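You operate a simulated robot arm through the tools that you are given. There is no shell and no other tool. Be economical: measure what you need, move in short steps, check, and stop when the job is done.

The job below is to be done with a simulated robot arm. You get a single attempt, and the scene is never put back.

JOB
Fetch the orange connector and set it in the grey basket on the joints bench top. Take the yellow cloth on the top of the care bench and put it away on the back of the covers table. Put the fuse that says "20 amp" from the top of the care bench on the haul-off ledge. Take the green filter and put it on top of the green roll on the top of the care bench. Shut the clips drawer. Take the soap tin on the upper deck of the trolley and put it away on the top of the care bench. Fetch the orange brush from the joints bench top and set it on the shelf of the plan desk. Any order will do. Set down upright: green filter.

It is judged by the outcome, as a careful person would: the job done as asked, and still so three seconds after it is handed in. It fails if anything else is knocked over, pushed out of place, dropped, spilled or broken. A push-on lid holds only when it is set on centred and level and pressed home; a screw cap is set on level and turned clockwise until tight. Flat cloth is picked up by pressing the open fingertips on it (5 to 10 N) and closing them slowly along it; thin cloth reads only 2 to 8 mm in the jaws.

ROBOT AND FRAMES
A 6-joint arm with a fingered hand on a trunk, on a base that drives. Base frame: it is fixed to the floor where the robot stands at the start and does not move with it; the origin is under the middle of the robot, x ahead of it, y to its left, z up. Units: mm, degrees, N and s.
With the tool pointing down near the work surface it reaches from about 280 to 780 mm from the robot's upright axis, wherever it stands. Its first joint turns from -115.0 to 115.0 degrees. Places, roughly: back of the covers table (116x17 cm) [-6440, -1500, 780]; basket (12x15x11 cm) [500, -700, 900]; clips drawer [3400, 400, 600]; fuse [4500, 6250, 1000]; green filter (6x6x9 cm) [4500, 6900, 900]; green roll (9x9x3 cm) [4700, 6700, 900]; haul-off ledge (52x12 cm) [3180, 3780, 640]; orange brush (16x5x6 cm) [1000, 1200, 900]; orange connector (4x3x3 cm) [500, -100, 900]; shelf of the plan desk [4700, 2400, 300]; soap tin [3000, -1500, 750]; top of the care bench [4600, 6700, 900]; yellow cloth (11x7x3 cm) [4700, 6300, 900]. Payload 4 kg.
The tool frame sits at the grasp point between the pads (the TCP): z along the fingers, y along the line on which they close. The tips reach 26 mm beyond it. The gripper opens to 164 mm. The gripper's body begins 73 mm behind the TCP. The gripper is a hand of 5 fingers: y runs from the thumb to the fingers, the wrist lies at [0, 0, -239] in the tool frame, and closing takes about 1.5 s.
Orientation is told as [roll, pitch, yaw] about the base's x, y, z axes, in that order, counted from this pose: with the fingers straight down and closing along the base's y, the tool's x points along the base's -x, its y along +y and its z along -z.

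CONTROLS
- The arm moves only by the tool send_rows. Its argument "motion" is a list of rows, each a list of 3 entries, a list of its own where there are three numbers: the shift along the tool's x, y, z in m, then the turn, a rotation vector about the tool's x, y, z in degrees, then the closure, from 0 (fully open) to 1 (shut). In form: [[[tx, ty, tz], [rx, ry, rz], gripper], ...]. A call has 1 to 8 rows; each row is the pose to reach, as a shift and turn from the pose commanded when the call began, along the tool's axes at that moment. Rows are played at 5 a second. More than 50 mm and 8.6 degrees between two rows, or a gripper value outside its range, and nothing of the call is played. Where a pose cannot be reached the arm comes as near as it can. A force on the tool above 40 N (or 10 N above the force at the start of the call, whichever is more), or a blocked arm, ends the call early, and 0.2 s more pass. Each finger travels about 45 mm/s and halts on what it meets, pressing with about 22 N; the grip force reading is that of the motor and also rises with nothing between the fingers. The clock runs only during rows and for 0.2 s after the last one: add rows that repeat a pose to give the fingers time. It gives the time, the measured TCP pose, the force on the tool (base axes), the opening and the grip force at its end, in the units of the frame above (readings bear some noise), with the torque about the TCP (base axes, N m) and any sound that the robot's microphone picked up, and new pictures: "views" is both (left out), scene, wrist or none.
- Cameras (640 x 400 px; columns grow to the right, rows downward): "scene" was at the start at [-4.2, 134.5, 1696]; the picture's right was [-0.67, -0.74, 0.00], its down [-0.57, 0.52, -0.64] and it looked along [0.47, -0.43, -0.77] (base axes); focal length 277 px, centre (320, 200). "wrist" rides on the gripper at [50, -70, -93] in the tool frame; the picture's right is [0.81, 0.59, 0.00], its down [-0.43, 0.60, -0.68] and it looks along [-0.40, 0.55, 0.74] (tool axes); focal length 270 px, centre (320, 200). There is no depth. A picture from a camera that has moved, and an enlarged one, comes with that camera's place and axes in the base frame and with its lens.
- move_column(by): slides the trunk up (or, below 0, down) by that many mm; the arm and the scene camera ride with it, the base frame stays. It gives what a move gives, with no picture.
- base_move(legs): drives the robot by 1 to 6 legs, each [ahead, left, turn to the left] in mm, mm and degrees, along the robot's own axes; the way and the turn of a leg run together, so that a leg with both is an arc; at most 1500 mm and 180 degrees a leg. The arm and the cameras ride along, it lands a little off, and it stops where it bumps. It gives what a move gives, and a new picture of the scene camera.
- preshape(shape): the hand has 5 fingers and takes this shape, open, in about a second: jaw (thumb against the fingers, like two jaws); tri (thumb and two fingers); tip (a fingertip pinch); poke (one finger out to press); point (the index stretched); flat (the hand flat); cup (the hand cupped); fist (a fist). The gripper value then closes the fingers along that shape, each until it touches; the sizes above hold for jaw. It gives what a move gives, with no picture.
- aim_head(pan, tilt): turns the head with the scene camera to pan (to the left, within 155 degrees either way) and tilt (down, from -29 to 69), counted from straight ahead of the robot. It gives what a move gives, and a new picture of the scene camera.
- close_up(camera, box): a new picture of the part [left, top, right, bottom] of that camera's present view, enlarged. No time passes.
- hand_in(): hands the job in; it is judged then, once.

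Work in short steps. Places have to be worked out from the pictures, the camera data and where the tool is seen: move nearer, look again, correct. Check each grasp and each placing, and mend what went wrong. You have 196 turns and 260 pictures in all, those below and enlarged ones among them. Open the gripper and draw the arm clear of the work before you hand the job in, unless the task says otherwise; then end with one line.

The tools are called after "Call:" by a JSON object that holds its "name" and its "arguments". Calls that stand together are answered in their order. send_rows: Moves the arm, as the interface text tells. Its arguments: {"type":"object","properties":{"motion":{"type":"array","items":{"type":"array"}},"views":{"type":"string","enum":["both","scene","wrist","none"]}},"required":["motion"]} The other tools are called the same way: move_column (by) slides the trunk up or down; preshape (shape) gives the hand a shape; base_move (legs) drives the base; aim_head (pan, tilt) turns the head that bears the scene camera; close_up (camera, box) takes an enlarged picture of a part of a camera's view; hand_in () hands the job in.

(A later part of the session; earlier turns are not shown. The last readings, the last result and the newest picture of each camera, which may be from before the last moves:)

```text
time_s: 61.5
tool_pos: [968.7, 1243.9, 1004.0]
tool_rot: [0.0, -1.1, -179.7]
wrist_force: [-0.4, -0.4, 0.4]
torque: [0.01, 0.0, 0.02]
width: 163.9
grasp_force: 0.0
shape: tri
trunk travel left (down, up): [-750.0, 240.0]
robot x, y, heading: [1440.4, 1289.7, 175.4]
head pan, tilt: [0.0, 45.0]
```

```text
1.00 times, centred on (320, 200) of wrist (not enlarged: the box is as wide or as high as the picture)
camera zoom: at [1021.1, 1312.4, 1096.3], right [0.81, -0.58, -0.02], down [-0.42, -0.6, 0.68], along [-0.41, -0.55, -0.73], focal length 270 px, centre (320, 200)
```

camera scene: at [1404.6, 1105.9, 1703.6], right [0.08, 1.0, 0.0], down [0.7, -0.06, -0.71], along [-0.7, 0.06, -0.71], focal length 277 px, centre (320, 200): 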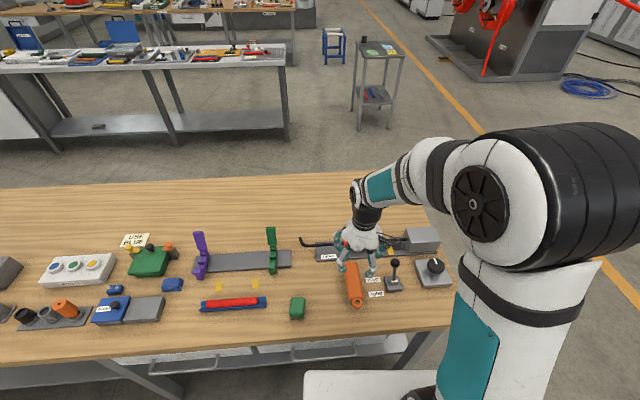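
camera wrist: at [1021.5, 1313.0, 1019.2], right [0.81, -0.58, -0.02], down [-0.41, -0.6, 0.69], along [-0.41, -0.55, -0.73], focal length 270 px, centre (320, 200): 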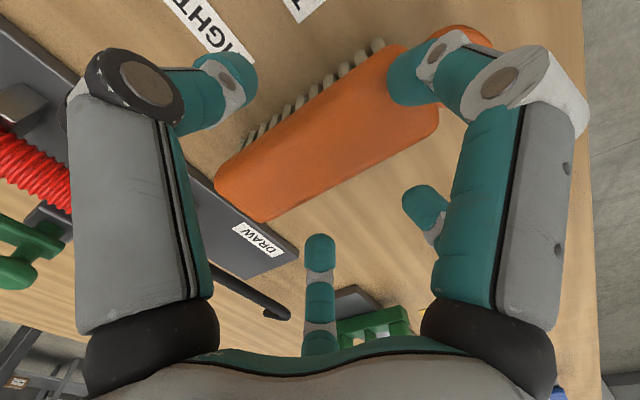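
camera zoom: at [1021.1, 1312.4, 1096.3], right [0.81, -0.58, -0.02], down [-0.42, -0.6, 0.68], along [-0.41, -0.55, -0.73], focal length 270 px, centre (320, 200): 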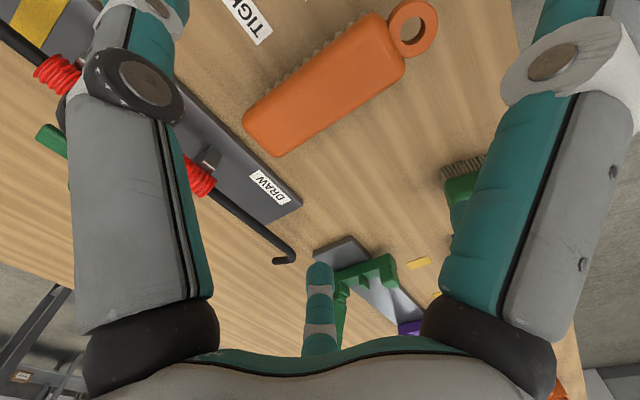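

In "tri" the side finger is swung away. I centre on the brush ([974,1252]) and descend with moderate opening.

Call:
{"name": "send_rows", "arguments": {"motion": [[[0.003, -0.004, 0.0], [0, 0, 0], 0.4], [[0.005, -0.008, 0.02], [0, 0, 0], 0.4], [[0.005, -0.008, 0.05], [0, 0, 0], 0.4]], "views": "both"}}

```text
time_s: 62.3
tool_pos: [974.4, 1252.7, 955.2]
tool_rot: [-0.1, -0.9, -179.7]
wrist_force: [-0.5, -0.7, -0.3]
torque: [0.02, -0.03, 0.01]
width: 99.1
grasp_force: 0.1
shape: tri
trunk travel left (down, up): [-750.0, 240.0]
robot x, y, heading: [1442.1, 1291.0, 175.5]
head pan, tilt: [0.0, 45.0]
camera scene: at [1404.2, 1105.6, 1703.6], right [0.08, 1.0, 0.0], down [0.71, -0.06, -0.71], along [-0.7, 0.06, -0.71], focal length 277 px, centre (320, 200)
camera wrist: at [1026.6, 1321.1, 1047.2], right [0.81, -0.58, -0.02], down [-0.42, -0.6, 0.68], along [-0.41, -0.55, -0.73], focal length 270 px, centre (320, 200)
```

scene: 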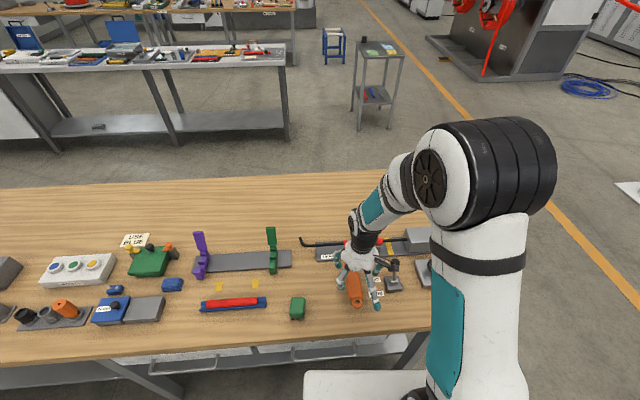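
wrist: 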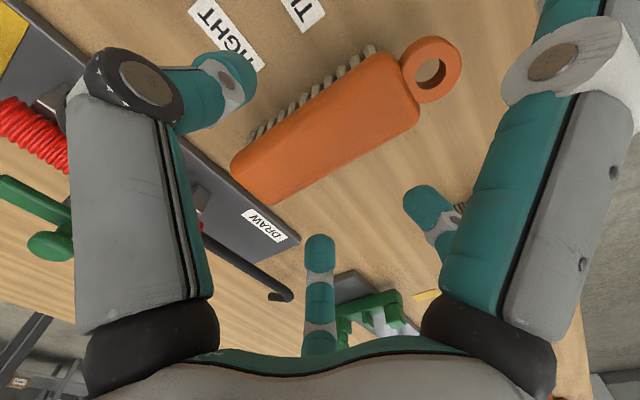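

The brush sits between thumb and the two fingers. I descend and grip.

Call:
{"name": "send_rows", "arguments": {"motion": [[[0, 0, 0.03], [0, 0, 0], 0.4], [[0, 0, 0.05], [0, 0, 0], 0.4], [[0, 0, 0.055], [0, 0, 0], 0.6], [[0, 0, 0.055], [0, 0, 0], 0.8], [[0, 0, 0.055], [0, 0, 0], 1], [[0, 0, 0.055], [0, 0, 0], 1], [[0, 0, 0.055], [0, 0, 0], 1]], "views": "wrist"}}

```text
time_s: 63.9
tool_pos: [974.0, 1251.6, 900.6]
tool_rot: [-0.1, -1.0, -179.7]
wrist_force: [0.1, 0.1, -0.1]
torque: [-0.01, 0.0, -0.01]
width: 48.8
grasp_force: 22.4
shape: tri
trunk travel left (down, up): [-750.0, 240.0]
robot x, y, heading: [1442.8, 1289.8, 175.4]
head pan, tilt: [0.0, 45.0]
camera wrist: at [1026.2, 1320.2, 991.9], right [0.81, -0.58, -0.02], down [-0.42, -0.6, 0.68], along [-0.41, -0.55, -0.73], focal length 270 px, centre (320, 200)
```

wrist: 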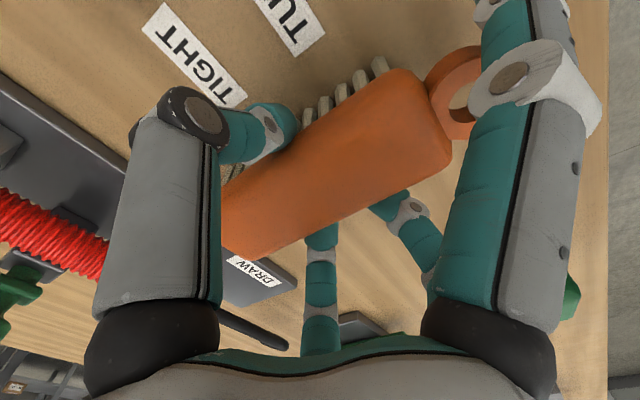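

Gripped at 49 mm. I lift straight up and check.

Call:
{"name": "send_rows", "arguments": {"motion": [[[0, 0, -0.04], [0, 0, 0], 1], [[0, 0, -0.08], [0, 0, 0], 1], [[0, 0, -0.12], [0, 0, 0], 1], [[0, 0, -0.16], [0, 0, 0], 1], [[0, 0, -0.2], [0, 0, 0], 1]], "views": "both"}}

```text
time_s: 65.1
tool_pos: [979.5, 1253.9, 1099.9]
tool_rot: [-0.1, -1.0, -179.6]
wrist_force: [-0.3, -0.2, -1.4]
torque: [0.0, -0.02, 0.03]
width: 48.8
grasp_force: 21.8
shape: tri
trunk travel left (down, up): [-750.0, 240.0]
robot x, y, heading: [1439.7, 1289.4, 175.1]
head pan, tilt: [0.0, 45.0]
camera scene: at [1405.9, 1105.7, 1703.6], right [0.08, 1.0, 0.0], down [0.7, -0.06, -0.71], along [-0.7, 0.06, -0.71], focal length 277 px, centre (320, 200)
camera wrist: at [1030.3, 1322.9, 1193.3], right [0.81, -0.58, -0.02], down [-0.42, -0.6, 0.68], along [-0.41, -0.55, -0.73], focal length 270 px, centre (320, 200)
```

scene: 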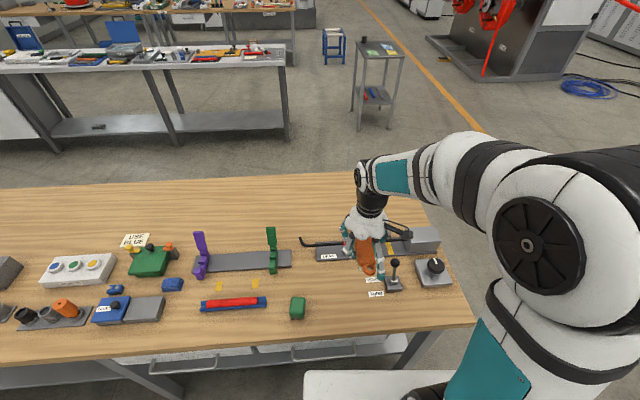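
wrist: 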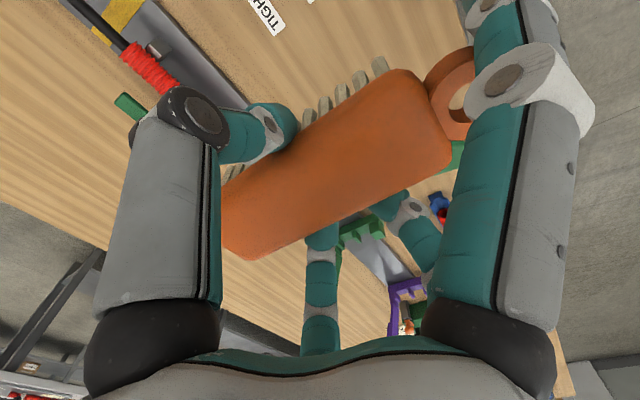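

Brush held. I back off, turn round, and drive toward the plan desk.

Call:
{"name": "base_move", "arguments": {"legs": [[-350, 0, 0], [0, 0, -175], [0, 1100, 0], [1500, 0, 0]]}}

Call:
{"name": "aim_head", "arguments": {"pan": 0, "tilt": 30}}

```text
time_s: 86.8
tool_pos: [3781.2, 2333.9, 1100.8]
tool_rot: [0.0, -0.9, 2.7]
wrist_force: [-1.1, 0.9, -1.2]
torque: [-0.02, 0.02, -0.03]
width: 48.7
grasp_force: 21.9
shape: tri
trunk travel left (down, up): [-750.0, 240.0]
robot x, y, heading: [3317.3, 2279.9, -2.0]
head pan, tilt: [0.0, 45.0]
camera scene: at [3346.1, 2465.0, 1703.6], right [-0.04, -1.0, 0.0], down [-0.71, 0.03, -0.71], along [0.71, -0.03, -0.71], focal length 277 px, centre (320, 200)
```

scene: 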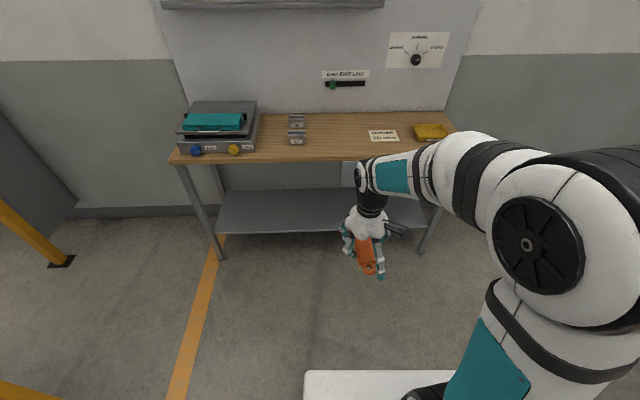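

```text
time_s: 87.5
tool_pos: [3782.1, 2333.9, 1100.9]
tool_rot: [-0.1, -1.0, 2.7]
wrist_force: [-0.2, 0.1, -1.3]
torque: [0.02, 0.02, 0.03]
width: 48.3
grasp_force: 22.0
shape: tri
trunk travel left (down, up): [-750.0, 240.0]
robot x, y, heading: [3315.0, 2276.0, -2.3]
head pan, tilt: [0.0, 30.0]
camera scene: at [3354.9, 2464.6, 1726.1], right [-0.04, -1.0, 0.0], down [-0.5, 0.02, -0.87], along [0.86, -0.03, -0.5], focal length 277 px, centre (320, 200)
```

scene: 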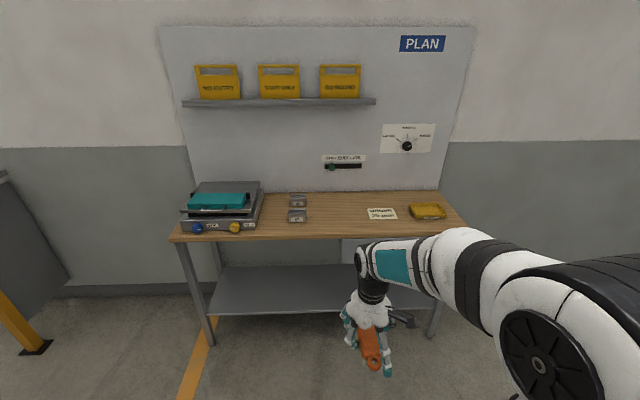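

The lower shelf spans x≈4480–4890, y≈1660–3130, z≈300. I'll turn the hand so the brush lies along y, tilt it 30° forward, and lower the trunk before approaching.

Call:
{"name": "send_rows", "arguments": {"motion": [[[0, 0, 0], [0, 0, 8], 1], [[0, 0, 0], [0, 0, 16], 1], [[0, 0, 0], [0, 0, 24], 1], [[0, 0, 0], [0, 0, 32], 1], [[0, 0, 0], [0, 0, 40], 1], [[0, 0, 0], [0, 0, 48], 1], [[0, 0, 0], [0, 0, 56], 1], [[0, 0, 0], [0, 0, 64], 1]], "views": "none"}}

Call:
{"name": "send_rows", "arguments": {"motion": [[[0, 0, 0], [0, 0, 8], 1], [[0, 0, 0], [0, 0, 16], 1], [[0, 0, 0], [0, 0, 24], 1], [[0, 0, 0], [0, 0, 29], 1]], "views": "none"}}

Call:
{"name": "send_rows", "arguments": {"motion": [[[0, 0, 0], [-8, 0, 0], 1], [[0, 0, 0], [-16, 0, 0], 1], [[0, 0, 0], [-24, 0, 0], 1], [[0, 0, 0], [-30, 0, 0], 1]], "views": "none"}}

Call:
{"name": "move_column", "arguments": {"by": -620}}

Call:
{"name": "base_move", "arguments": {"legs": [[450, 370, 2]]}}

```text
time_s: 89.3
tool_pos: [3779.7, 2334.3, 1100.9]
tool_rot: [0.8, -0.5, -61.4]
wrist_force: [0.3, 1.2, -0.4]
torque: [0.0, 0.02, -0.04]
width: 48.4
grasp_force: 22.2
shape: tri
trunk travel left (down, up): [-750.0, 240.0]
robot x, y, heading: [3319.9, 2277.9, -2.3]
head pan, tilt: [0.0, 30.0]
```

```text
time_s: 90.3
tool_pos: [3781.9, 2334.1, 1099.9]
tool_rot: [1.0, -0.1, -90.5]
wrist_force: [0.4, 0.2, -2.5]
torque: [0.01, 0.0, 0.01]
width: 48.4
grasp_force: 21.3
shape: tri
trunk travel left (down, up): [-750.0, 240.0]
robot x, y, heading: [3316.9, 2279.3, -2.3]
head pan, tilt: [0.0, 30.0]
```

```text
time_s: 91.3
tool_pos: [3781.7, 2334.1, 1100.1]
tool_rot: [31.0, -0.1, -90.2]
wrist_force: [0.9, -0.3, -0.7]
torque: [0.01, 0.02, 0.03]
width: 48.1
grasp_force: 21.8
shape: tri
trunk travel left (down, up): [-750.0, 240.0]
robot x, y, heading: [3315.6, 2281.8, -2.2]
head pan, tilt: [0.0, 30.0]
```

```text
refused: -620 is not a number from -400 to 400
```

```text
time_s: 94.7
tool_pos: [4241.7, 2709.3, 1099.5]
tool_rot: [31.0, -0.1, -88.5]
wrist_force: [0.1, 0.8, -1.2]
torque: [0.02, 0.02, 0.02]
width: 48.4
grasp_force: 22.6
shape: tri
trunk travel left (down, up): [-750.0, 240.0]
robot x, y, heading: [3780.4, 2637.8, -0.4]
head pan, tilt: [0.0, 30.0]
camera scene: at [3812.8, 2826.4, 1726.1], right [-0.01, -1.0, 0.0], down [-0.5, 0.0, -0.87], along [0.87, -0.01, -0.5], focal length 277 px, centre (320, 200)
```

scene: 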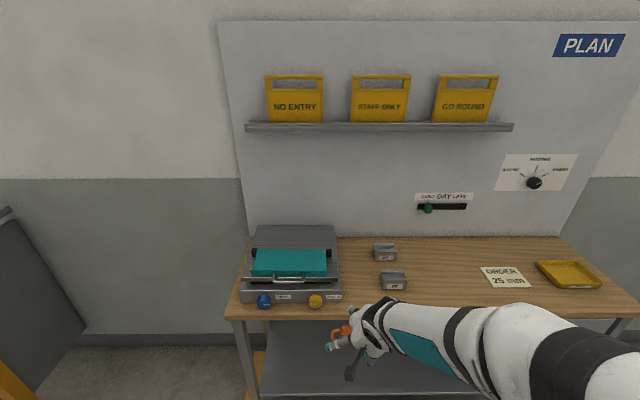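

Room remains before the desk edge (~4440). I lower the trunk in two steps and look.

Call:
{"name": "move_column", "arguments": {"by": -400}}

Call:
{"name": "move_column", "arguments": {"by": -220}}

Call:
{"name": "aim_head", "arguments": {"pan": -10, "tilt": 35}}

```text
time_s: 98.5
tool_pos: [4241.6, 2708.0, 699.8]
tool_rot: [31.0, -0.1, -88.6]
wrist_force: [0.0, -0.1, -1.3]
torque: [-0.01, 0.02, 0.01]
width: 48.3
grasp_force: 21.6
shape: tri
trunk travel left (down, up): [-350.0, 640.0]
robot x, y, heading: [3780.4, 2638.9, -0.7]
head pan, tilt: [0.0, 30.0]
```

```text
time_s: 100.8
tool_pos: [4241.9, 2708.5, 480.4]
tool_rot: [31.0, -0.1, -88.6]
wrist_force: [-0.4, 0.7, -0.7]
torque: [0.02, 0.02, -0.03]
width: 48.2
grasp_force: 22.1
shape: tri
trunk travel left (down, up): [-130.0, 860.0]
robot x, y, heading: [3780.0, 2641.7, -0.7]
head pan, tilt: [0.0, 30.0]
```

```text
time_s: 101.5
tool_pos: [4242.2, 2709.3, 481.1]
tool_rot: [31.0, -0.1, -88.5]
wrist_force: [0.3, 1.1, -1.0]
torque: [0.0, -0.01, -0.02]
width: 48.5
grasp_force: 21.7
shape: tri
trunk travel left (down, up): [-130.0, 860.0]
robot x, y, heading: [3781.5, 2639.4, -0.7]
head pan, tilt: [-10.0, 35.0]
camera scene: at [3808.3, 2810.7, 1098.4], right [-0.18, -0.98, 0.0], down [-0.56, 0.1, -0.82], along [0.81, -0.15, -0.57], focal length 277 px, centre (320, 200)
```

scene: 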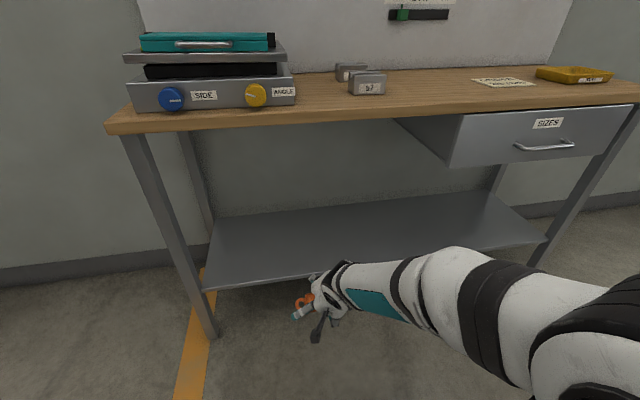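

Shelf is empty on the left. I drive ahead 210 mm and then extend the arm over the shelf.

Call:
{"name": "base_move", "arguments": {"legs": [[210, 0, 0]]}}

Call:
{"name": "send_rows", "arguments": {"motion": [[[0, 0.035, 0.02], [0, 0, 0], 1], [[0, 0.07, 0.04], [0, 0, 0], 1], [[0, 0.095, 0.055], [0, 0, 0], 1]], "views": "both"}}

```text
time_s: 103.2
tool_pos: [4454.3, 2708.0, 480.4]
tool_rot: [31.0, -0.2, -88.4]
wrist_force: [0.0, 1.1, -1.5]
torque: [0.0, 0.01, 0.01]
width: 48.0
grasp_force: 21.6
shape: tri
trunk travel left (down, up): [-130.0, 860.0]
robot x, y, heading: [3989.6, 2642.3, -0.8]
head pan, tilt: [-10.0, 35.0]
camera scene: at [4021.2, 2808.8, 1098.4], right [-0.18, -0.98, 0.0], down [-0.56, 0.1, -0.82], along [0.81, -0.15, -0.57], focal length 277 px, centre (320, 200)
```

scene: 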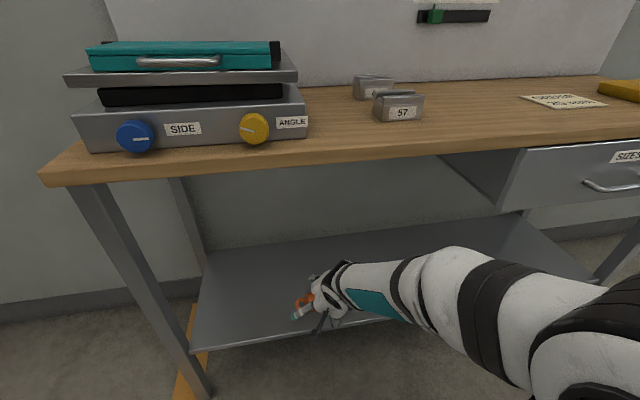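

```text
time_s: 104.0
tool_pos: [4566.0, 2712.7, 481.9]
tool_rot: [30.8, 0.0, -88.5]
wrist_force: [0.3, 0.2, -0.8]
torque: [0.03, 0.02, 0.0]
width: 48.4
grasp_force: 22.2
shape: tri
trunk travel left (down, up): [-130.0, 860.0]
robot x, y, heading: [3991.6, 2638.8, -0.4]
head pan, tilt: [-10.0, 35.0]
camera scene: at [4021.0, 2808.8, 1098.4], right [-0.18, -0.98, 0.0], down [-0.56, 0.1, -0.82], along [0.81, -0.15, -0.57], focal length 277 px, centre (320, 200)
camera wrist: at [4456.7, 2759.2, 525.4], right [0.48, 0.82, 0.3], down [0.17, -0.43, 0.89], along [0.86, -0.38, -0.35], focal length 270 px, centre (320, 200)
```

scene: 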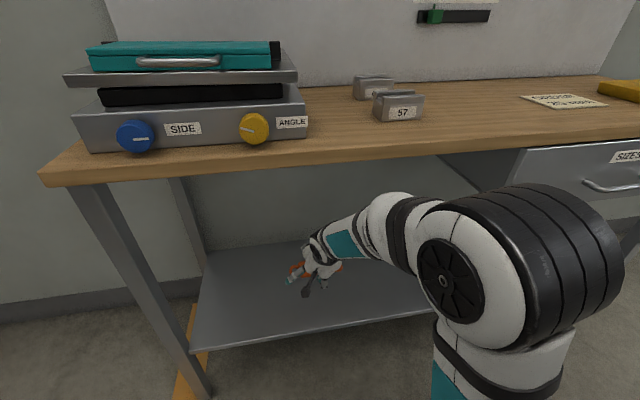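
wrist: 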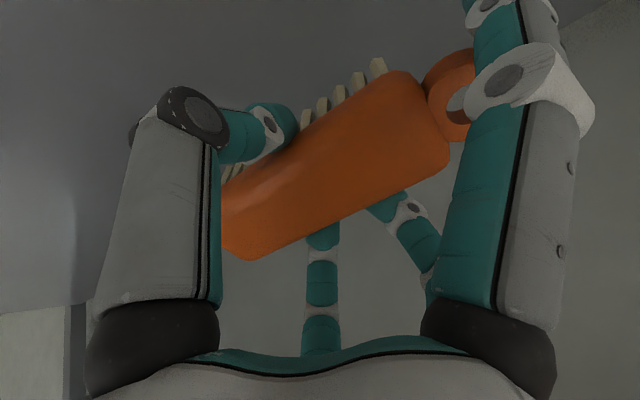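

Over the shelf. I lower straight down in steps with force watch.

Call:
{"name": "send_rows", "arguments": {"motion": [[[0, -0.018, 0.03], [0, 0, 0], 1], [[0, -0.036, 0.06], [0, 0, 0], 1], [[0, -0.05, 0.084], [0, 0, 0], 1], [[0, -0.055, 0.091], [0, 0, 0], 1], [[0, -0.059, 0.098], [0, 0, 0], 1], [[0, -0.063, 0.105], [0, 0, 0], 1], [[0, -0.067, 0.111], [0, 0, 0], 1], [[0, -0.07, 0.117], [0, 0, 0], 1]], "views": "both"}}

```text
time_s: 105.8
tool_pos: [4564.1, 2710.0, 349.0]
tool_rot: [31.5, 0.0, -88.4]
wrist_force: [-4.3, 3.8, 23.0]
torque: [0.08, 0.08, -0.06]
width: 51.7
grasp_force: 21.7
shape: tri
trunk travel left (down, up): [-130.0, 860.0]
robot x, y, heading: [3992.0, 2638.4, -0.2]
head pan, tilt: [-10.0, 35.0]
camera scene: at [4019.6, 2808.8, 1098.9], right [-0.18, -0.98, 0.0], down [-0.56, 0.1, -0.82], along [0.81, -0.15, -0.57], focal length 277 px, centre (320, 200)
camera wrist: at [4456.4, 2757.6, 391.7], right [0.48, 0.82, 0.31], down [0.17, -0.43, 0.89], along [0.86, -0.38, -0.34], focal length 270 px, centre (320, 200)
```

scene: 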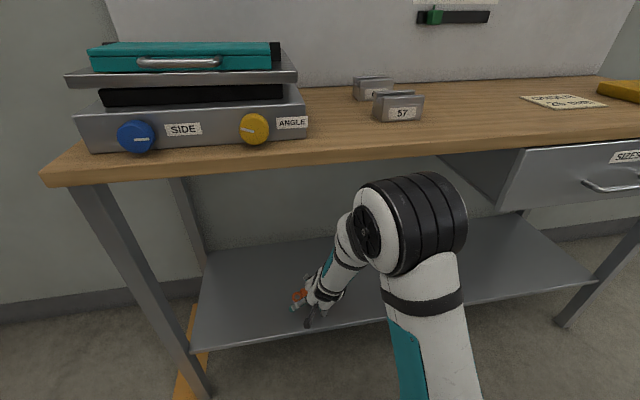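
wrist: 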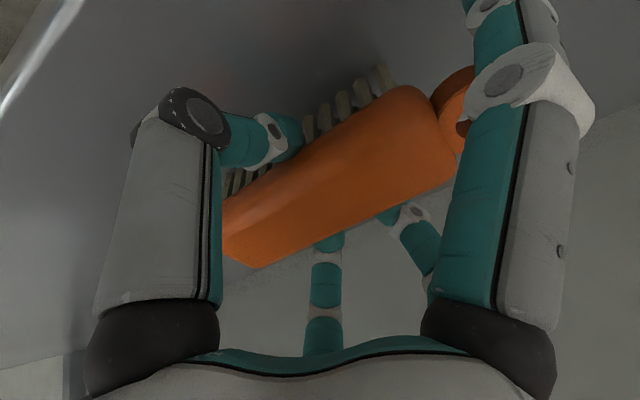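

Brush touches the shelf. I ease up slightly, open, then withdraw along the tool axis.

Call:
{"name": "send_rows", "arguments": {"motion": [[[0, 0, -0.003], [0, 0, 0], 0.9], [[0, 0, -0.005], [0, 0, 0], 0.7], [[0, 0, -0.008], [0, 0, 0], 0.5], [[0, 0.003, -0.015], [0, 0, 0], 0.4], [[0, 0.004, -0.03], [0, 0, 0], 0.4], [[0, 0.004, -0.06], [0, 0, 0], 0.4], [[0, 0.0, -0.1], [0, 0, 0], 0.4], [[0, 0.0, -0.14], [0, 0, 0], 0.4]], "views": "both"}}

```text
time_s: 107.6
tool_pos: [4493.2, 2708.5, 466.7]
tool_rot: [31.2, -1.2, -87.0]
wrist_force: [-1.1, 1.3, -0.4]
torque: [-0.07, -0.07, -0.15]
width: 98.2
grasp_force: 0.1
shape: tri
trunk travel left (down, up): [-130.0, 860.0]
robot x, y, heading: [3990.5, 2640.1, -0.2]
head pan, tilt: [-10.0, 35.0]
camera scene: at [4021.5, 2808.9, 1098.3], right [-0.18, -0.98, 0.0], down [-0.56, 0.1, -0.82], along [0.81, -0.15, -0.57], focal length 277 px, centre (320, 200)
camera wrist: at [4382.2, 2753.5, 508.8], right [0.46, 0.84, 0.29], down [0.18, -0.4, 0.9], along [0.87, -0.36, -0.34], focal length 270 px, centre (320, 200)
```

scene: 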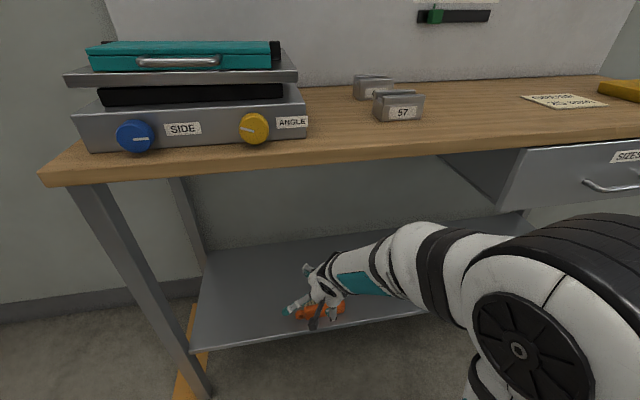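
wrist: 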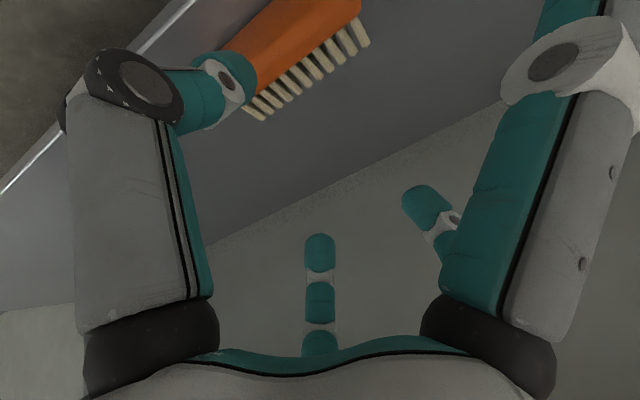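

Brush is on the shelf, apparently lying on its side. I back the base away and check its position.

Call:
{"name": "base_move", "arguments": {"legs": [[-330, 0, 0]]}}

Call:
{"name": "close_up", "arguments": {"camera": "scene", "box": [200, 200, 440, 350]}}

```text
time_s: 109.8
tool_pos: [4158.6, 2712.4, 467.2]
tool_rot: [31.0, -0.1, -88.5]
wrist_force: [0.2, 0.3, -0.5]
torque: [0.01, 0.02, 0.04]
width: 98.3
grasp_force: 0.1
shape: tri
trunk travel left (down, up): [-130.0, 860.0]
robot x, y, heading: [3661.3, 2639.4, -0.3]
head pan, tilt: [-10.0, 35.0]
camera scene: at [3687.9, 2811.4, 1098.4], right [-0.18, -0.98, 0.0], down [-0.56, 0.1, -0.82], along [0.81, -0.15, -0.57], focal length 277 px, centre (320, 200)
```

scene: 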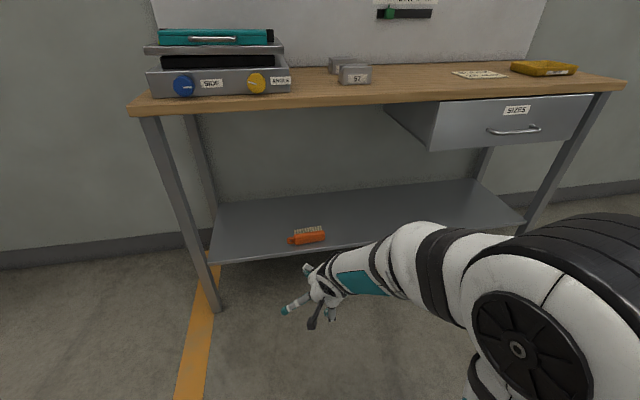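

```text
2.67 times, centred on (320, 275) of scene
camera zoom: at [3687.9, 2811.4, 1098.4], right [-0.18, -0.98, 0.0], down [-0.56, 0.1, -0.82], along [0.81, -0.15, -0.57], focal length 739 px, centre (320, 0)
```

zoom: 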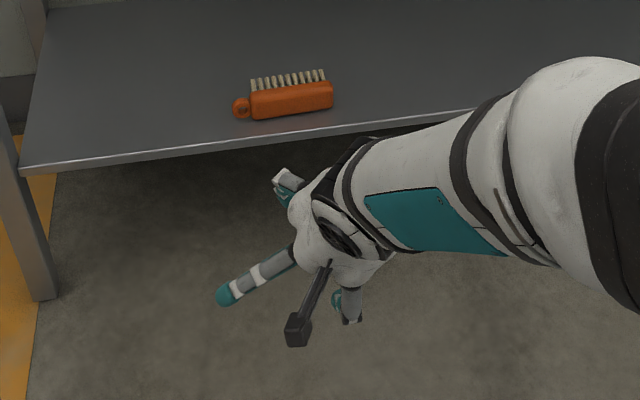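

Brush rests securely on the shelf. Next the clips drawer: I level the hand, raise the trunk, and look toward [3400,400].

Call:
{"name": "send_rows", "arguments": {"motion": [[[0, -0.02, -0.03], [8, 0, 0], 0.4], [[0, -0.04, -0.06], [16, 0, 0], 0.4], [[0, -0.05, -0.09], [24, 0, 0], 0.4], [[0, -0.05, -0.12], [31, 0, 0], 0.4]], "views": "none"}}

Call:
{"name": "move_column", "arguments": {"by": 400}}

Call:
{"name": "aim_head", "arguments": {"pan": -100, "tilt": 25}}

```text
time_s: 110.8
tool_pos: [4055.2, 2709.6, 543.1]
tool_rot: [0.0, -0.1, -88.4]
wrist_force: [-0.4, 0.1, -1.1]
torque: [-0.01, 0.0, 0.0]
width: 98.1
grasp_force: 0.1
shape: tri
trunk travel left (down, up): [-130.0, 860.0]
robot x, y, heading: [3662.5, 2644.0, -0.5]
head pan, tilt: [-10.0, 35.0]
```

```text
time_s: 114.6
tool_pos: [4055.8, 2708.7, 943.4]
tool_rot: [0.0, -0.2, -88.5]
wrist_force: [-0.6, 0.4, 0.6]
torque: [-0.02, -0.03, -0.01]
width: 98.3
grasp_force: 0.1
shape: tri
trunk travel left (down, up): [-530.0, 460.0]
robot x, y, heading: [3658.4, 2641.9, -0.3]
head pan, tilt: [-10.0, 35.0]
```

```text
time_s: 116.3
tool_pos: [4055.0, 2709.5, 943.6]
tool_rot: [0.0, -0.1, -88.5]
wrist_force: [0.6, 0.6, -0.4]
torque: [0.01, 0.04, 0.01]
width: 98.0
grasp_force: 0.1
shape: tri
trunk travel left (down, up): [-530.0, 460.0]
robot x, y, heading: [3660.2, 2640.8, -0.7]
head pan, tilt: [-100.0, 25.0]
camera scene: at [3584.6, 2736.8, 1514.2], right [-0.98, 0.18, 0.0], down [0.08, 0.42, -0.91], along [-0.16, -0.89, -0.42], focal length 277 px, centre (320, 200)
```

scene: 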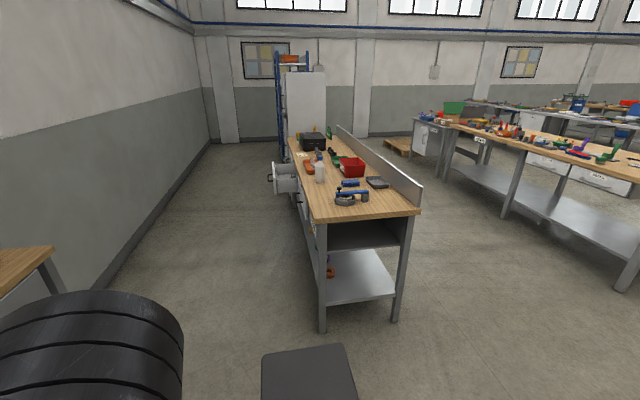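

Call:
{"name": "close_up", "arguments": {"camera": "scene", "box": [240, 130, 400, 230]}}

```text
4.00 times, centred on (320, 180) of scene
camera zoom: at [3584.6, 2736.8, 1514.2], right [-0.98, 0.18, 0.0], down [0.08, 0.42, -0.91], along [-0.16, -0.89, -0.42], focal length 1108 px, centre (320, 280)
```

zoom: 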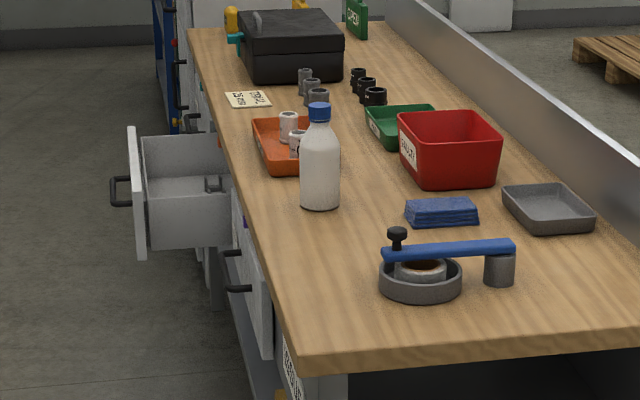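

The clips drawer is open on the bench's +x side (front face ≈x 3550, y≈450). I drive round to face it.

Call:
{"name": "base_move", "arguments": {"legs": [[0, 0, -89], [0, 400, 0], [1400, 0, 0], [800, 150, 0], [0, 0, -90]]}}

Call:
{"name": "aim_head", "arguments": {"pan": 0, "tilt": 40}}

```text
time_s: 136.8
tool_pos: [3894.5, 400.8, 943.4]
tool_rot: [0.0, -0.1, 93.5]
wrist_force: [-0.3, -0.2, -0.5]
torque: [0.04, 0.0, -0.01]
width: 98.0
grasp_force: 0.1
shape: tri
trunk travel left (down, up): [-530.0, 460.0]
robot x, y, heading: [4288.8, 482.7, -178.2]
head pan, tilt: [-100.0, 25.0]
camera scene: at [4362.7, 389.3, 1514.2], right [0.99, -0.15, 0.0], down [-0.06, -0.42, -0.91], along [0.13, 0.9, -0.42], focal length 277 px, centre (320, 200)
```

scene: 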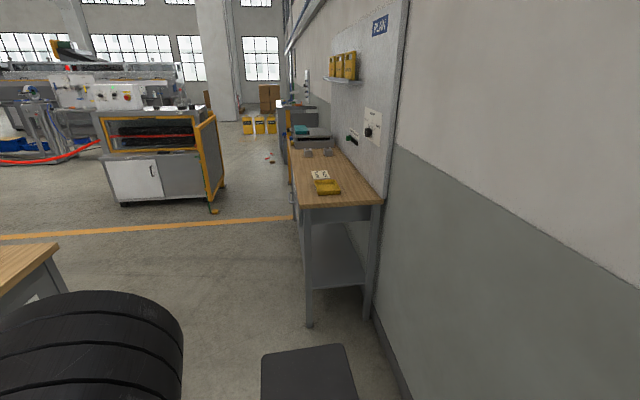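

```text
time_s: 138.5
tool_pos: [3892.4, 400.0, 944.1]
tool_rot: [0.1, -0.1, 93.4]
wrist_force: [-0.2, -0.2, 0.2]
torque: [0.03, -0.01, -0.03]
width: 98.3
grasp_force: 0.1
shape: tri
trunk travel left (down, up): [-530.0, 460.0]
robot x, y, heading: [4285.3, 482.5, -178.8]
head pan, tilt: [0.0, 40.0]
camera scene: at [4264.2, 295.9, 1490.9], right [-0.03, 1.0, 0.0], down [0.64, 0.02, -0.77], along [-0.77, -0.02, -0.64], focal length 277 px, centre (320, 200)
```

scene: 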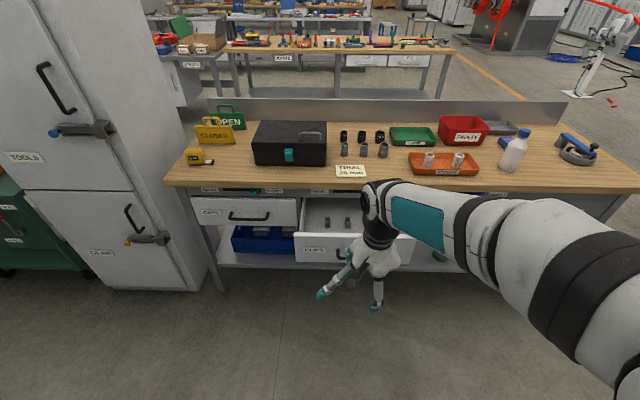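

The open "CLIPS" drawer spans y≈193–626, z≈580–724, face near x≈3560. I make a fist, tilt the hand forward, and lower to drawer height, staying clear.

Call:
{"name": "preshape", "arguments": {"shape": "fist"}}

Call:
{"name": "send_rows", "arguments": {"motion": [[[0, 0, 0], [-8, 0, 0], 1], [[0, 0, 0], [-16, 0, 0], 1], [[0, 0, 0], [-24, 0, 0], 1], [[0, 0, 0], [-32, 0, 0], 1], [[0, 0, 0], [-40, 0, 0], 1], [[0, 0, 0], [-48, 0, 0], 1], [[0, 0, 0], [-56, 0, 0], 1], [[0, 0, 0], [-60, 0, 0], 1]], "views": "none"}}

Call:
{"name": "move_column", "arguments": {"by": -290}}

Call:
{"name": "aim_head", "arguments": {"pan": 10, "tilt": 35}}

```text
time_s: 139.4
tool_pos: [3893.9, 400.3, 943.3]
tool_rot: [0.0, -0.1, 93.5]
wrist_force: [-0.2, -0.8, -0.1]
torque: [-0.03, -0.02, -0.04]
width: 0.0
grasp_force: 0.1
shape: fist
trunk travel left (down, up): [-530.0, 460.0]
robot x, y, heading: [4284.4, 480.1, -178.3]
head pan, tilt: [0.0, 40.0]
```

```text
time_s: 141.2
tool_pos: [3793.1, 323.6, 1005.9]
tool_rot: [59.8, 0.0, 93.6]
wrist_force: [1.1, 0.2, -0.1]
torque: [0.01, 0.0, 0.01]
width: 0.0
grasp_force: 0.1
shape: fist
out of reach, approached as far as the arm can: row 2, 3, 4, 5, 6, 7, 8
trunk travel left (down, up): [-530.0, 460.0]
robot x, y, heading: [4284.2, 483.0, -178.3]
head pan, tilt: [0.0, 40.0]
```

```text
time_s: 144.3
tool_pos: [3805.6, 330.8, 783.6]
tool_rot: [56.9, -1.8, 93.8]
wrist_force: [-0.2, 0.0, 0.3]
torque: [0.01, -0.03, -0.02]
width: 0.1
grasp_force: 0.1
shape: fist
trunk travel left (down, up): [-328.0, 662.0]
robot x, y, heading: [4285.7, 484.3, -178.5]
head pan, tilt: [0.0, 40.0]
stopped: the arm was blocked; the commanded pose is now the measured one
```

```text
time_s: 145.1
tool_pos: [3806.7, 330.7, 782.3]
tool_rot: [56.6, -1.9, 93.7]
wrist_force: [0.2, -0.5, -0.1]
torque: [0.01, -0.01, -0.02]
width: 0.0
grasp_force: 0.1
shape: fist
trunk travel left (down, up): [-328.0, 662.0]
robot x, y, heading: [4286.6, 480.2, -178.4]
head pan, tilt: [10.0, 35.0]
camera scene: at [4262.9, 280.6, 1305.4], right [-0.2, 0.98, 0.0], down [0.56, 0.11, -0.82], along [-0.8, -0.16, -0.57], focal length 277 px, centre (320, 200)
```

scene: 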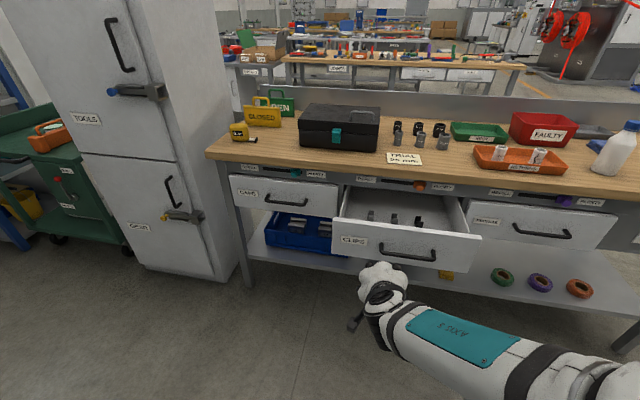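

The tilt brought the arm too close to the robot's own body. I extend the hand forward ~110 mm and centre it on the drawer.

Call:
{"name": "send_rows", "arguments": {"motion": [[[-0.02, 0.02, 0.03], [0, 0, 0], 1], [[-0.04, 0.04, 0.06], [0, 0, 0], 1], [[-0.06, 0.06, 0.092], [0, 0, 0], 1]], "views": "none"}}

Call:
{"name": "move_column", "arguments": {"by": -130}}

Call:
{"name": "close_up", "arguments": {"camera": "scene", "box": [280, 140, 520, 290]}}

```text
time_s: 145.9
tool_pos: [3691.7, 382.6, 773.0]
tool_rot: [56.8, -1.6, 93.7]
wrist_force: [0.1, -0.7, 0.5]
torque: [-0.01, 0.03, 0.01]
width: 0.0
grasp_force: 0.1
shape: fist
trunk travel left (down, up): [-328.0, 662.0]
robot x, y, heading: [4286.3, 481.7, -178.5]
head pan, tilt: [10.0, 35.0]
```

```text
time_s: 147.4
tool_pos: [3692.2, 382.7, 644.5]
tool_rot: [56.7, -1.7, 93.8]
wrist_force: [-0.1, -0.3, -0.4]
torque: [-0.02, -0.01, 0.01]
width: 0.2
grasp_force: 0.2
shape: fist
trunk travel left (down, up): [-198.0, 792.0]
robot x, y, heading: [4286.1, 482.1, -178.4]
head pan, tilt: [10.0, 35.0]
```

```text
2.67 times, centred on (400, 215) of scene
camera zoom: at [4262.9, 280.6, 1166.0], right [-0.2, 0.98, 0.0], down [0.56, 0.11, -0.82], along [-0.8, -0.16, -0.57], focal length 739 px, centre (107, 160)
```

zoom: 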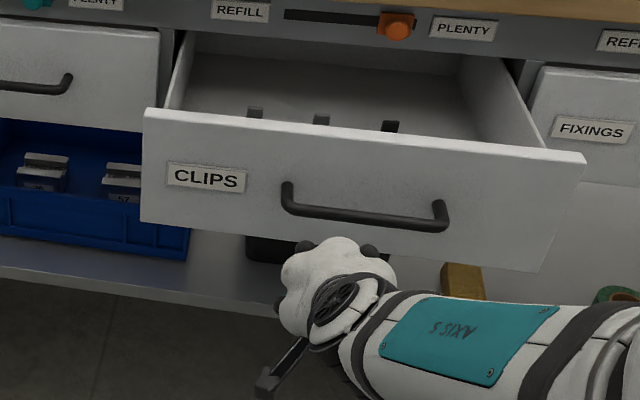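

I raise slightly, centre on the handle, and drive 80 mm nearer before pushing with the arm.

Call:
{"name": "send_rows", "arguments": {"motion": [[[-0.03, 0.012, -0.008], [0, 0, 0], 1]], "views": "none"}}

Call:
{"name": "base_move", "arguments": {"legs": [[80, 0, 0]]}}

```text
time_s: 147.8
tool_pos: [3690.5, 413.4, 658.2]
tool_rot: [56.9, -1.8, 93.7]
wrist_force: [-0.3, -0.9, 0.1]
torque: [0.0, 0.02, 0.0]
width: 0.0
grasp_force: 0.1
shape: fist
trunk travel left (down, up): [-198.0, 792.0]
robot x, y, heading: [4284.6, 481.3, -178.4]
head pan, tilt: [10.0, 35.0]
```

```text
time_s: 148.9
tool_pos: [3611.9, 410.4, 658.1]
tool_rot: [56.9, -1.7, 93.8]
wrist_force: [-0.7, -0.3, 0.1]
torque: [0.01, 0.01, 0.03]
width: 0.0
grasp_force: 0.0
shape: fist
trunk travel left (down, up): [-198.0, 792.0]
robot x, y, heading: [4203.2, 480.3, -178.5]
head pan, tilt: [10.0, 35.0]
camera scene: at [4183.3, 278.5, 1165.9], right [-0.2, 0.98, 0.0], down [0.56, 0.11, -0.82], along [-0.8, -0.16, -0.57], focal length 277 px, centre (320, 200)
```

scene: 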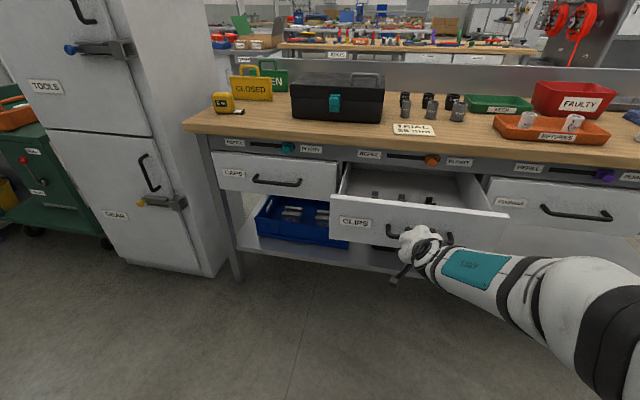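

Fist is right at the handle. I push slowly forward.

Call:
{"name": "send_rows", "arguments": {"motion": [[[0, 0.011, 0.0168], [0, 0, 0], 1], [[0, 0.022, 0.0335], [0, 0, 0], 1], [[0, 0.033, 0.05], [0, 0, 0], 1], [[0, 0.044, 0.067], [0, 0, 0], 1], [[0, 0.0546, 0.0838], [0, 0, 0], 1], [[0, 0.0655, 0.1], [0, 0, 0], 1], [[0, 0.0764, 0.117], [0, 0, 0], 1]], "views": "scene"}}

```text
time_s: 150.5
tool_pos: [3471.7, 401.9, 659.2]
tool_rot: [56.8, -1.7, 93.7]
wrist_force: [-0.5, -0.4, -0.2]
torque: [0.02, -0.03, 0.03]
width: 0.2
grasp_force: 0.1
shape: fist
trunk travel left (down, up): [-198.0, 792.0]
robot x, y, heading: [4205.1, 477.3, -178.6]
head pan, tilt: [10.0, 35.0]
camera scene: at [4183.3, 278.4, 1166.0], right [-0.2, 0.98, 0.0], down [0.56, 0.11, -0.82], along [-0.8, -0.16, -0.57], focal length 277 px, centre (320, 200)
```

scene: 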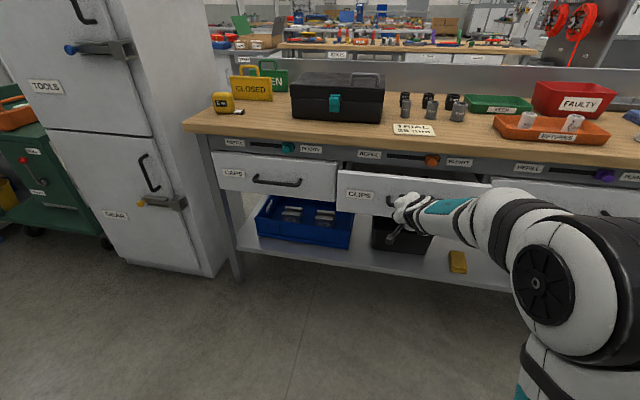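

Drawer nearly closed. I push on until the force rises.

Call:
{"name": "send_rows", "arguments": {"motion": [[[0, 0.008, 0.0125], [0, 0, 0], 1], [[0, 0.016, 0.025], [0, 0, 0], 1], [[0, 0.022, 0.034], [0, 0, 0], 1], [[0, 0.0275, 0.042], [0, 0, 0], 1], [[0, 0.033, 0.05], [0, 0, 0], 1]], "views": "scene"}}

```text
time_s: 151.7
tool_pos: [3412.8, 398.5, 658.9]
tool_rot: [56.7, -1.9, 93.7]
wrist_force: [16.9, 1.6, -2.5]
torque: [0.02, 0.18, 0.18]
width: 0.0
grasp_force: 0.1
shape: fist
trunk travel left (down, up): [-198.0, 792.0]
robot x, y, heading: [4207.1, 479.6, -178.5]
head pan, tilt: [10.0, 35.0]
camera scene: at [4184.3, 278.6, 1165.9], right [-0.2, 0.98, 0.0], down [0.56, 0.11, -0.82], along [-0.8, -0.16, -0.57], focal length 277 px, centre (320, 200)
```

scene: 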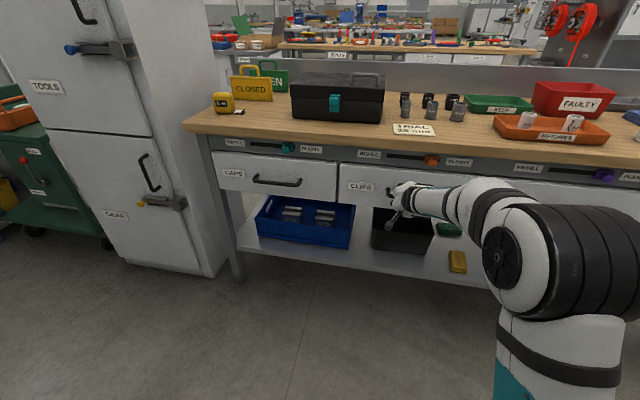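

Force 17 N against the stop and the drawer is flush with its neighbour. I withdraw and check it closely.

Call:
{"name": "send_rows", "arguments": {"motion": [[[0, -0.02, -0.03], [0, 0, 0], 1], [[0, -0.045, -0.07], [0, 0, 0], 1], [[0, -0.07, -0.11], [0, 0, 0], 1]], "views": "none"}}

Call:
{"name": "base_move", "arguments": {"legs": [[-200, 0, 0]]}}

Call:
{"name": "close_up", "arguments": {"camera": "scene", "box": [220, 120, 540, 320]}}

```text
time_s: 152.5
tool_pos: [3543.0, 405.7, 662.4]
tool_rot: [56.8, -1.7, 93.6]
wrist_force: [-0.1, -0.1, 0.0]
torque: [0.06, 0.02, 0.0]
width: 0.0
grasp_force: 0.0
shape: fist
trunk travel left (down, up): [-198.0, 792.0]
robot x, y, heading: [4206.6, 479.4, -178.7]
head pan, tilt: [10.0, 35.0]
```

```text
time_s: 154.1
tool_pos: [3743.3, 410.7, 661.0]
tool_rot: [56.7, -1.7, 93.7]
wrist_force: [0.3, 0.9, 0.6]
torque: [0.05, 0.0, 0.03]
width: 0.0
grasp_force: 0.1
shape: fist
trunk travel left (down, up): [-198.0, 792.0]
robot x, y, heading: [4402.2, 484.9, -178.2]
head pan, tilt: [10.0, 35.0]
camera scene: at [4383.3, 283.8, 1165.9], right [-0.2, 0.98, 0.0], down [0.56, 0.12, -0.82], along [-0.8, -0.16, -0.57], focal length 277 px, centre (320, 200)
```

scene: 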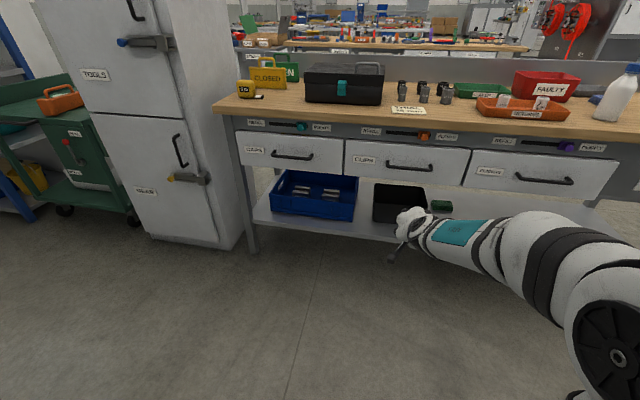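

```text
2.00 times, centred on (380, 220) of scene
camera zoom: at [4383.3, 283.8, 1165.9], right [-0.2, 0.98, 0.0], down [0.56, 0.12, -0.82], along [-0.8, -0.16, -0.57], focal length 554 px, centre (200, 160)
```

zoom: 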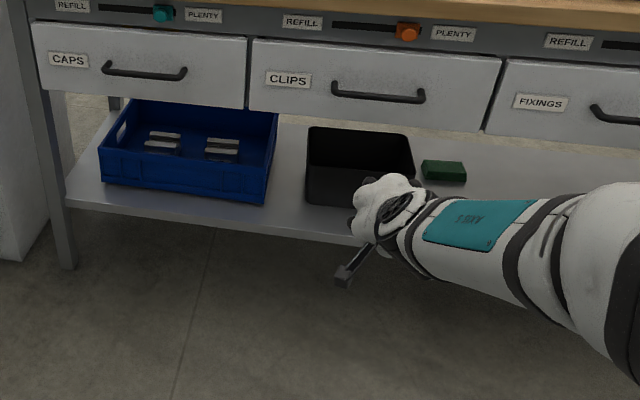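

The drawer is flush. Next the soap tin on the trolley: I look further left.

Call:
{"name": "aim_head", "arguments": {"pan": 48, "tilt": 25}}

Call:
{"name": "move_column", "arguments": {"by": 380}}

Call:
{"name": "close_up", "arguments": {"camera": "scene", "box": [0, 0, 640, 400]}}

```text
time_s: 155.2
tool_pos: [3742.4, 409.1, 662.1]
tool_rot: [56.8, -1.6, 93.7]
wrist_force: [-0.5, 0.2, -0.3]
torque: [0.0, 0.01, 0.0]
width: 0.0
grasp_force: 0.0
shape: fist
trunk travel left (down, up): [-198.0, 792.0]
robot x, y, heading: [4406.3, 489.5, -178.5]
head pan, tilt: [48.0, 25.0]
camera scene: at [4409.9, 231.4, 1181.7], right [-0.76, 0.65, 0.0], down [0.27, 0.32, -0.91], along [-0.59, -0.69, -0.42], focal length 277 px, centre (320, 200)
```

scene: 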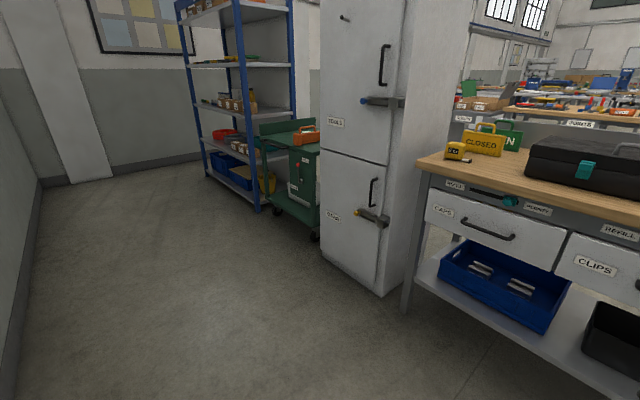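

```text
time_s: 158.8
tool_pos: [3742.1, 410.3, 1041.5]
tool_rot: [56.7, -1.7, 93.8]
wrist_force: [0.5, 0.6, 0.0]
torque: [-0.01, -0.01, 0.05]
width: 0.1
grasp_force: 0.2
shape: fist
trunk travel left (down, up): [-578.0, 412.0]
robot x, y, heading: [4406.4, 485.5, -178.4]
head pan, tilt: [48.0, 25.0]
```

```text
1.00 times, centred on (320, 200) of scene (not enlarged: the box is as wide or as high as the picture)
camera zoom: at [4409.9, 231.3, 1561.6], right [-0.76, 0.65, 0.0], down [0.27, 0.32, -0.91], along [-0.59, -0.69, -0.42], focal length 277 px, centre (320, 200)
```

zoom: 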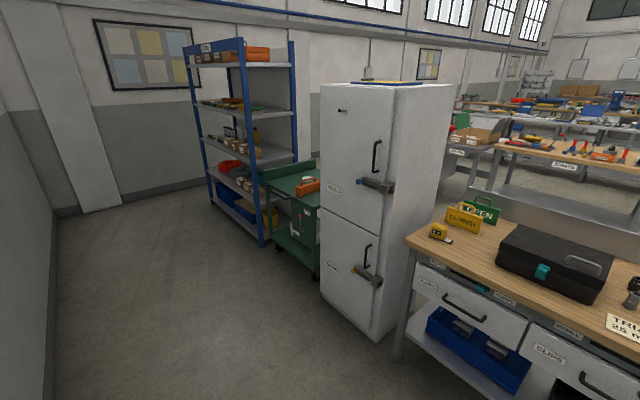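

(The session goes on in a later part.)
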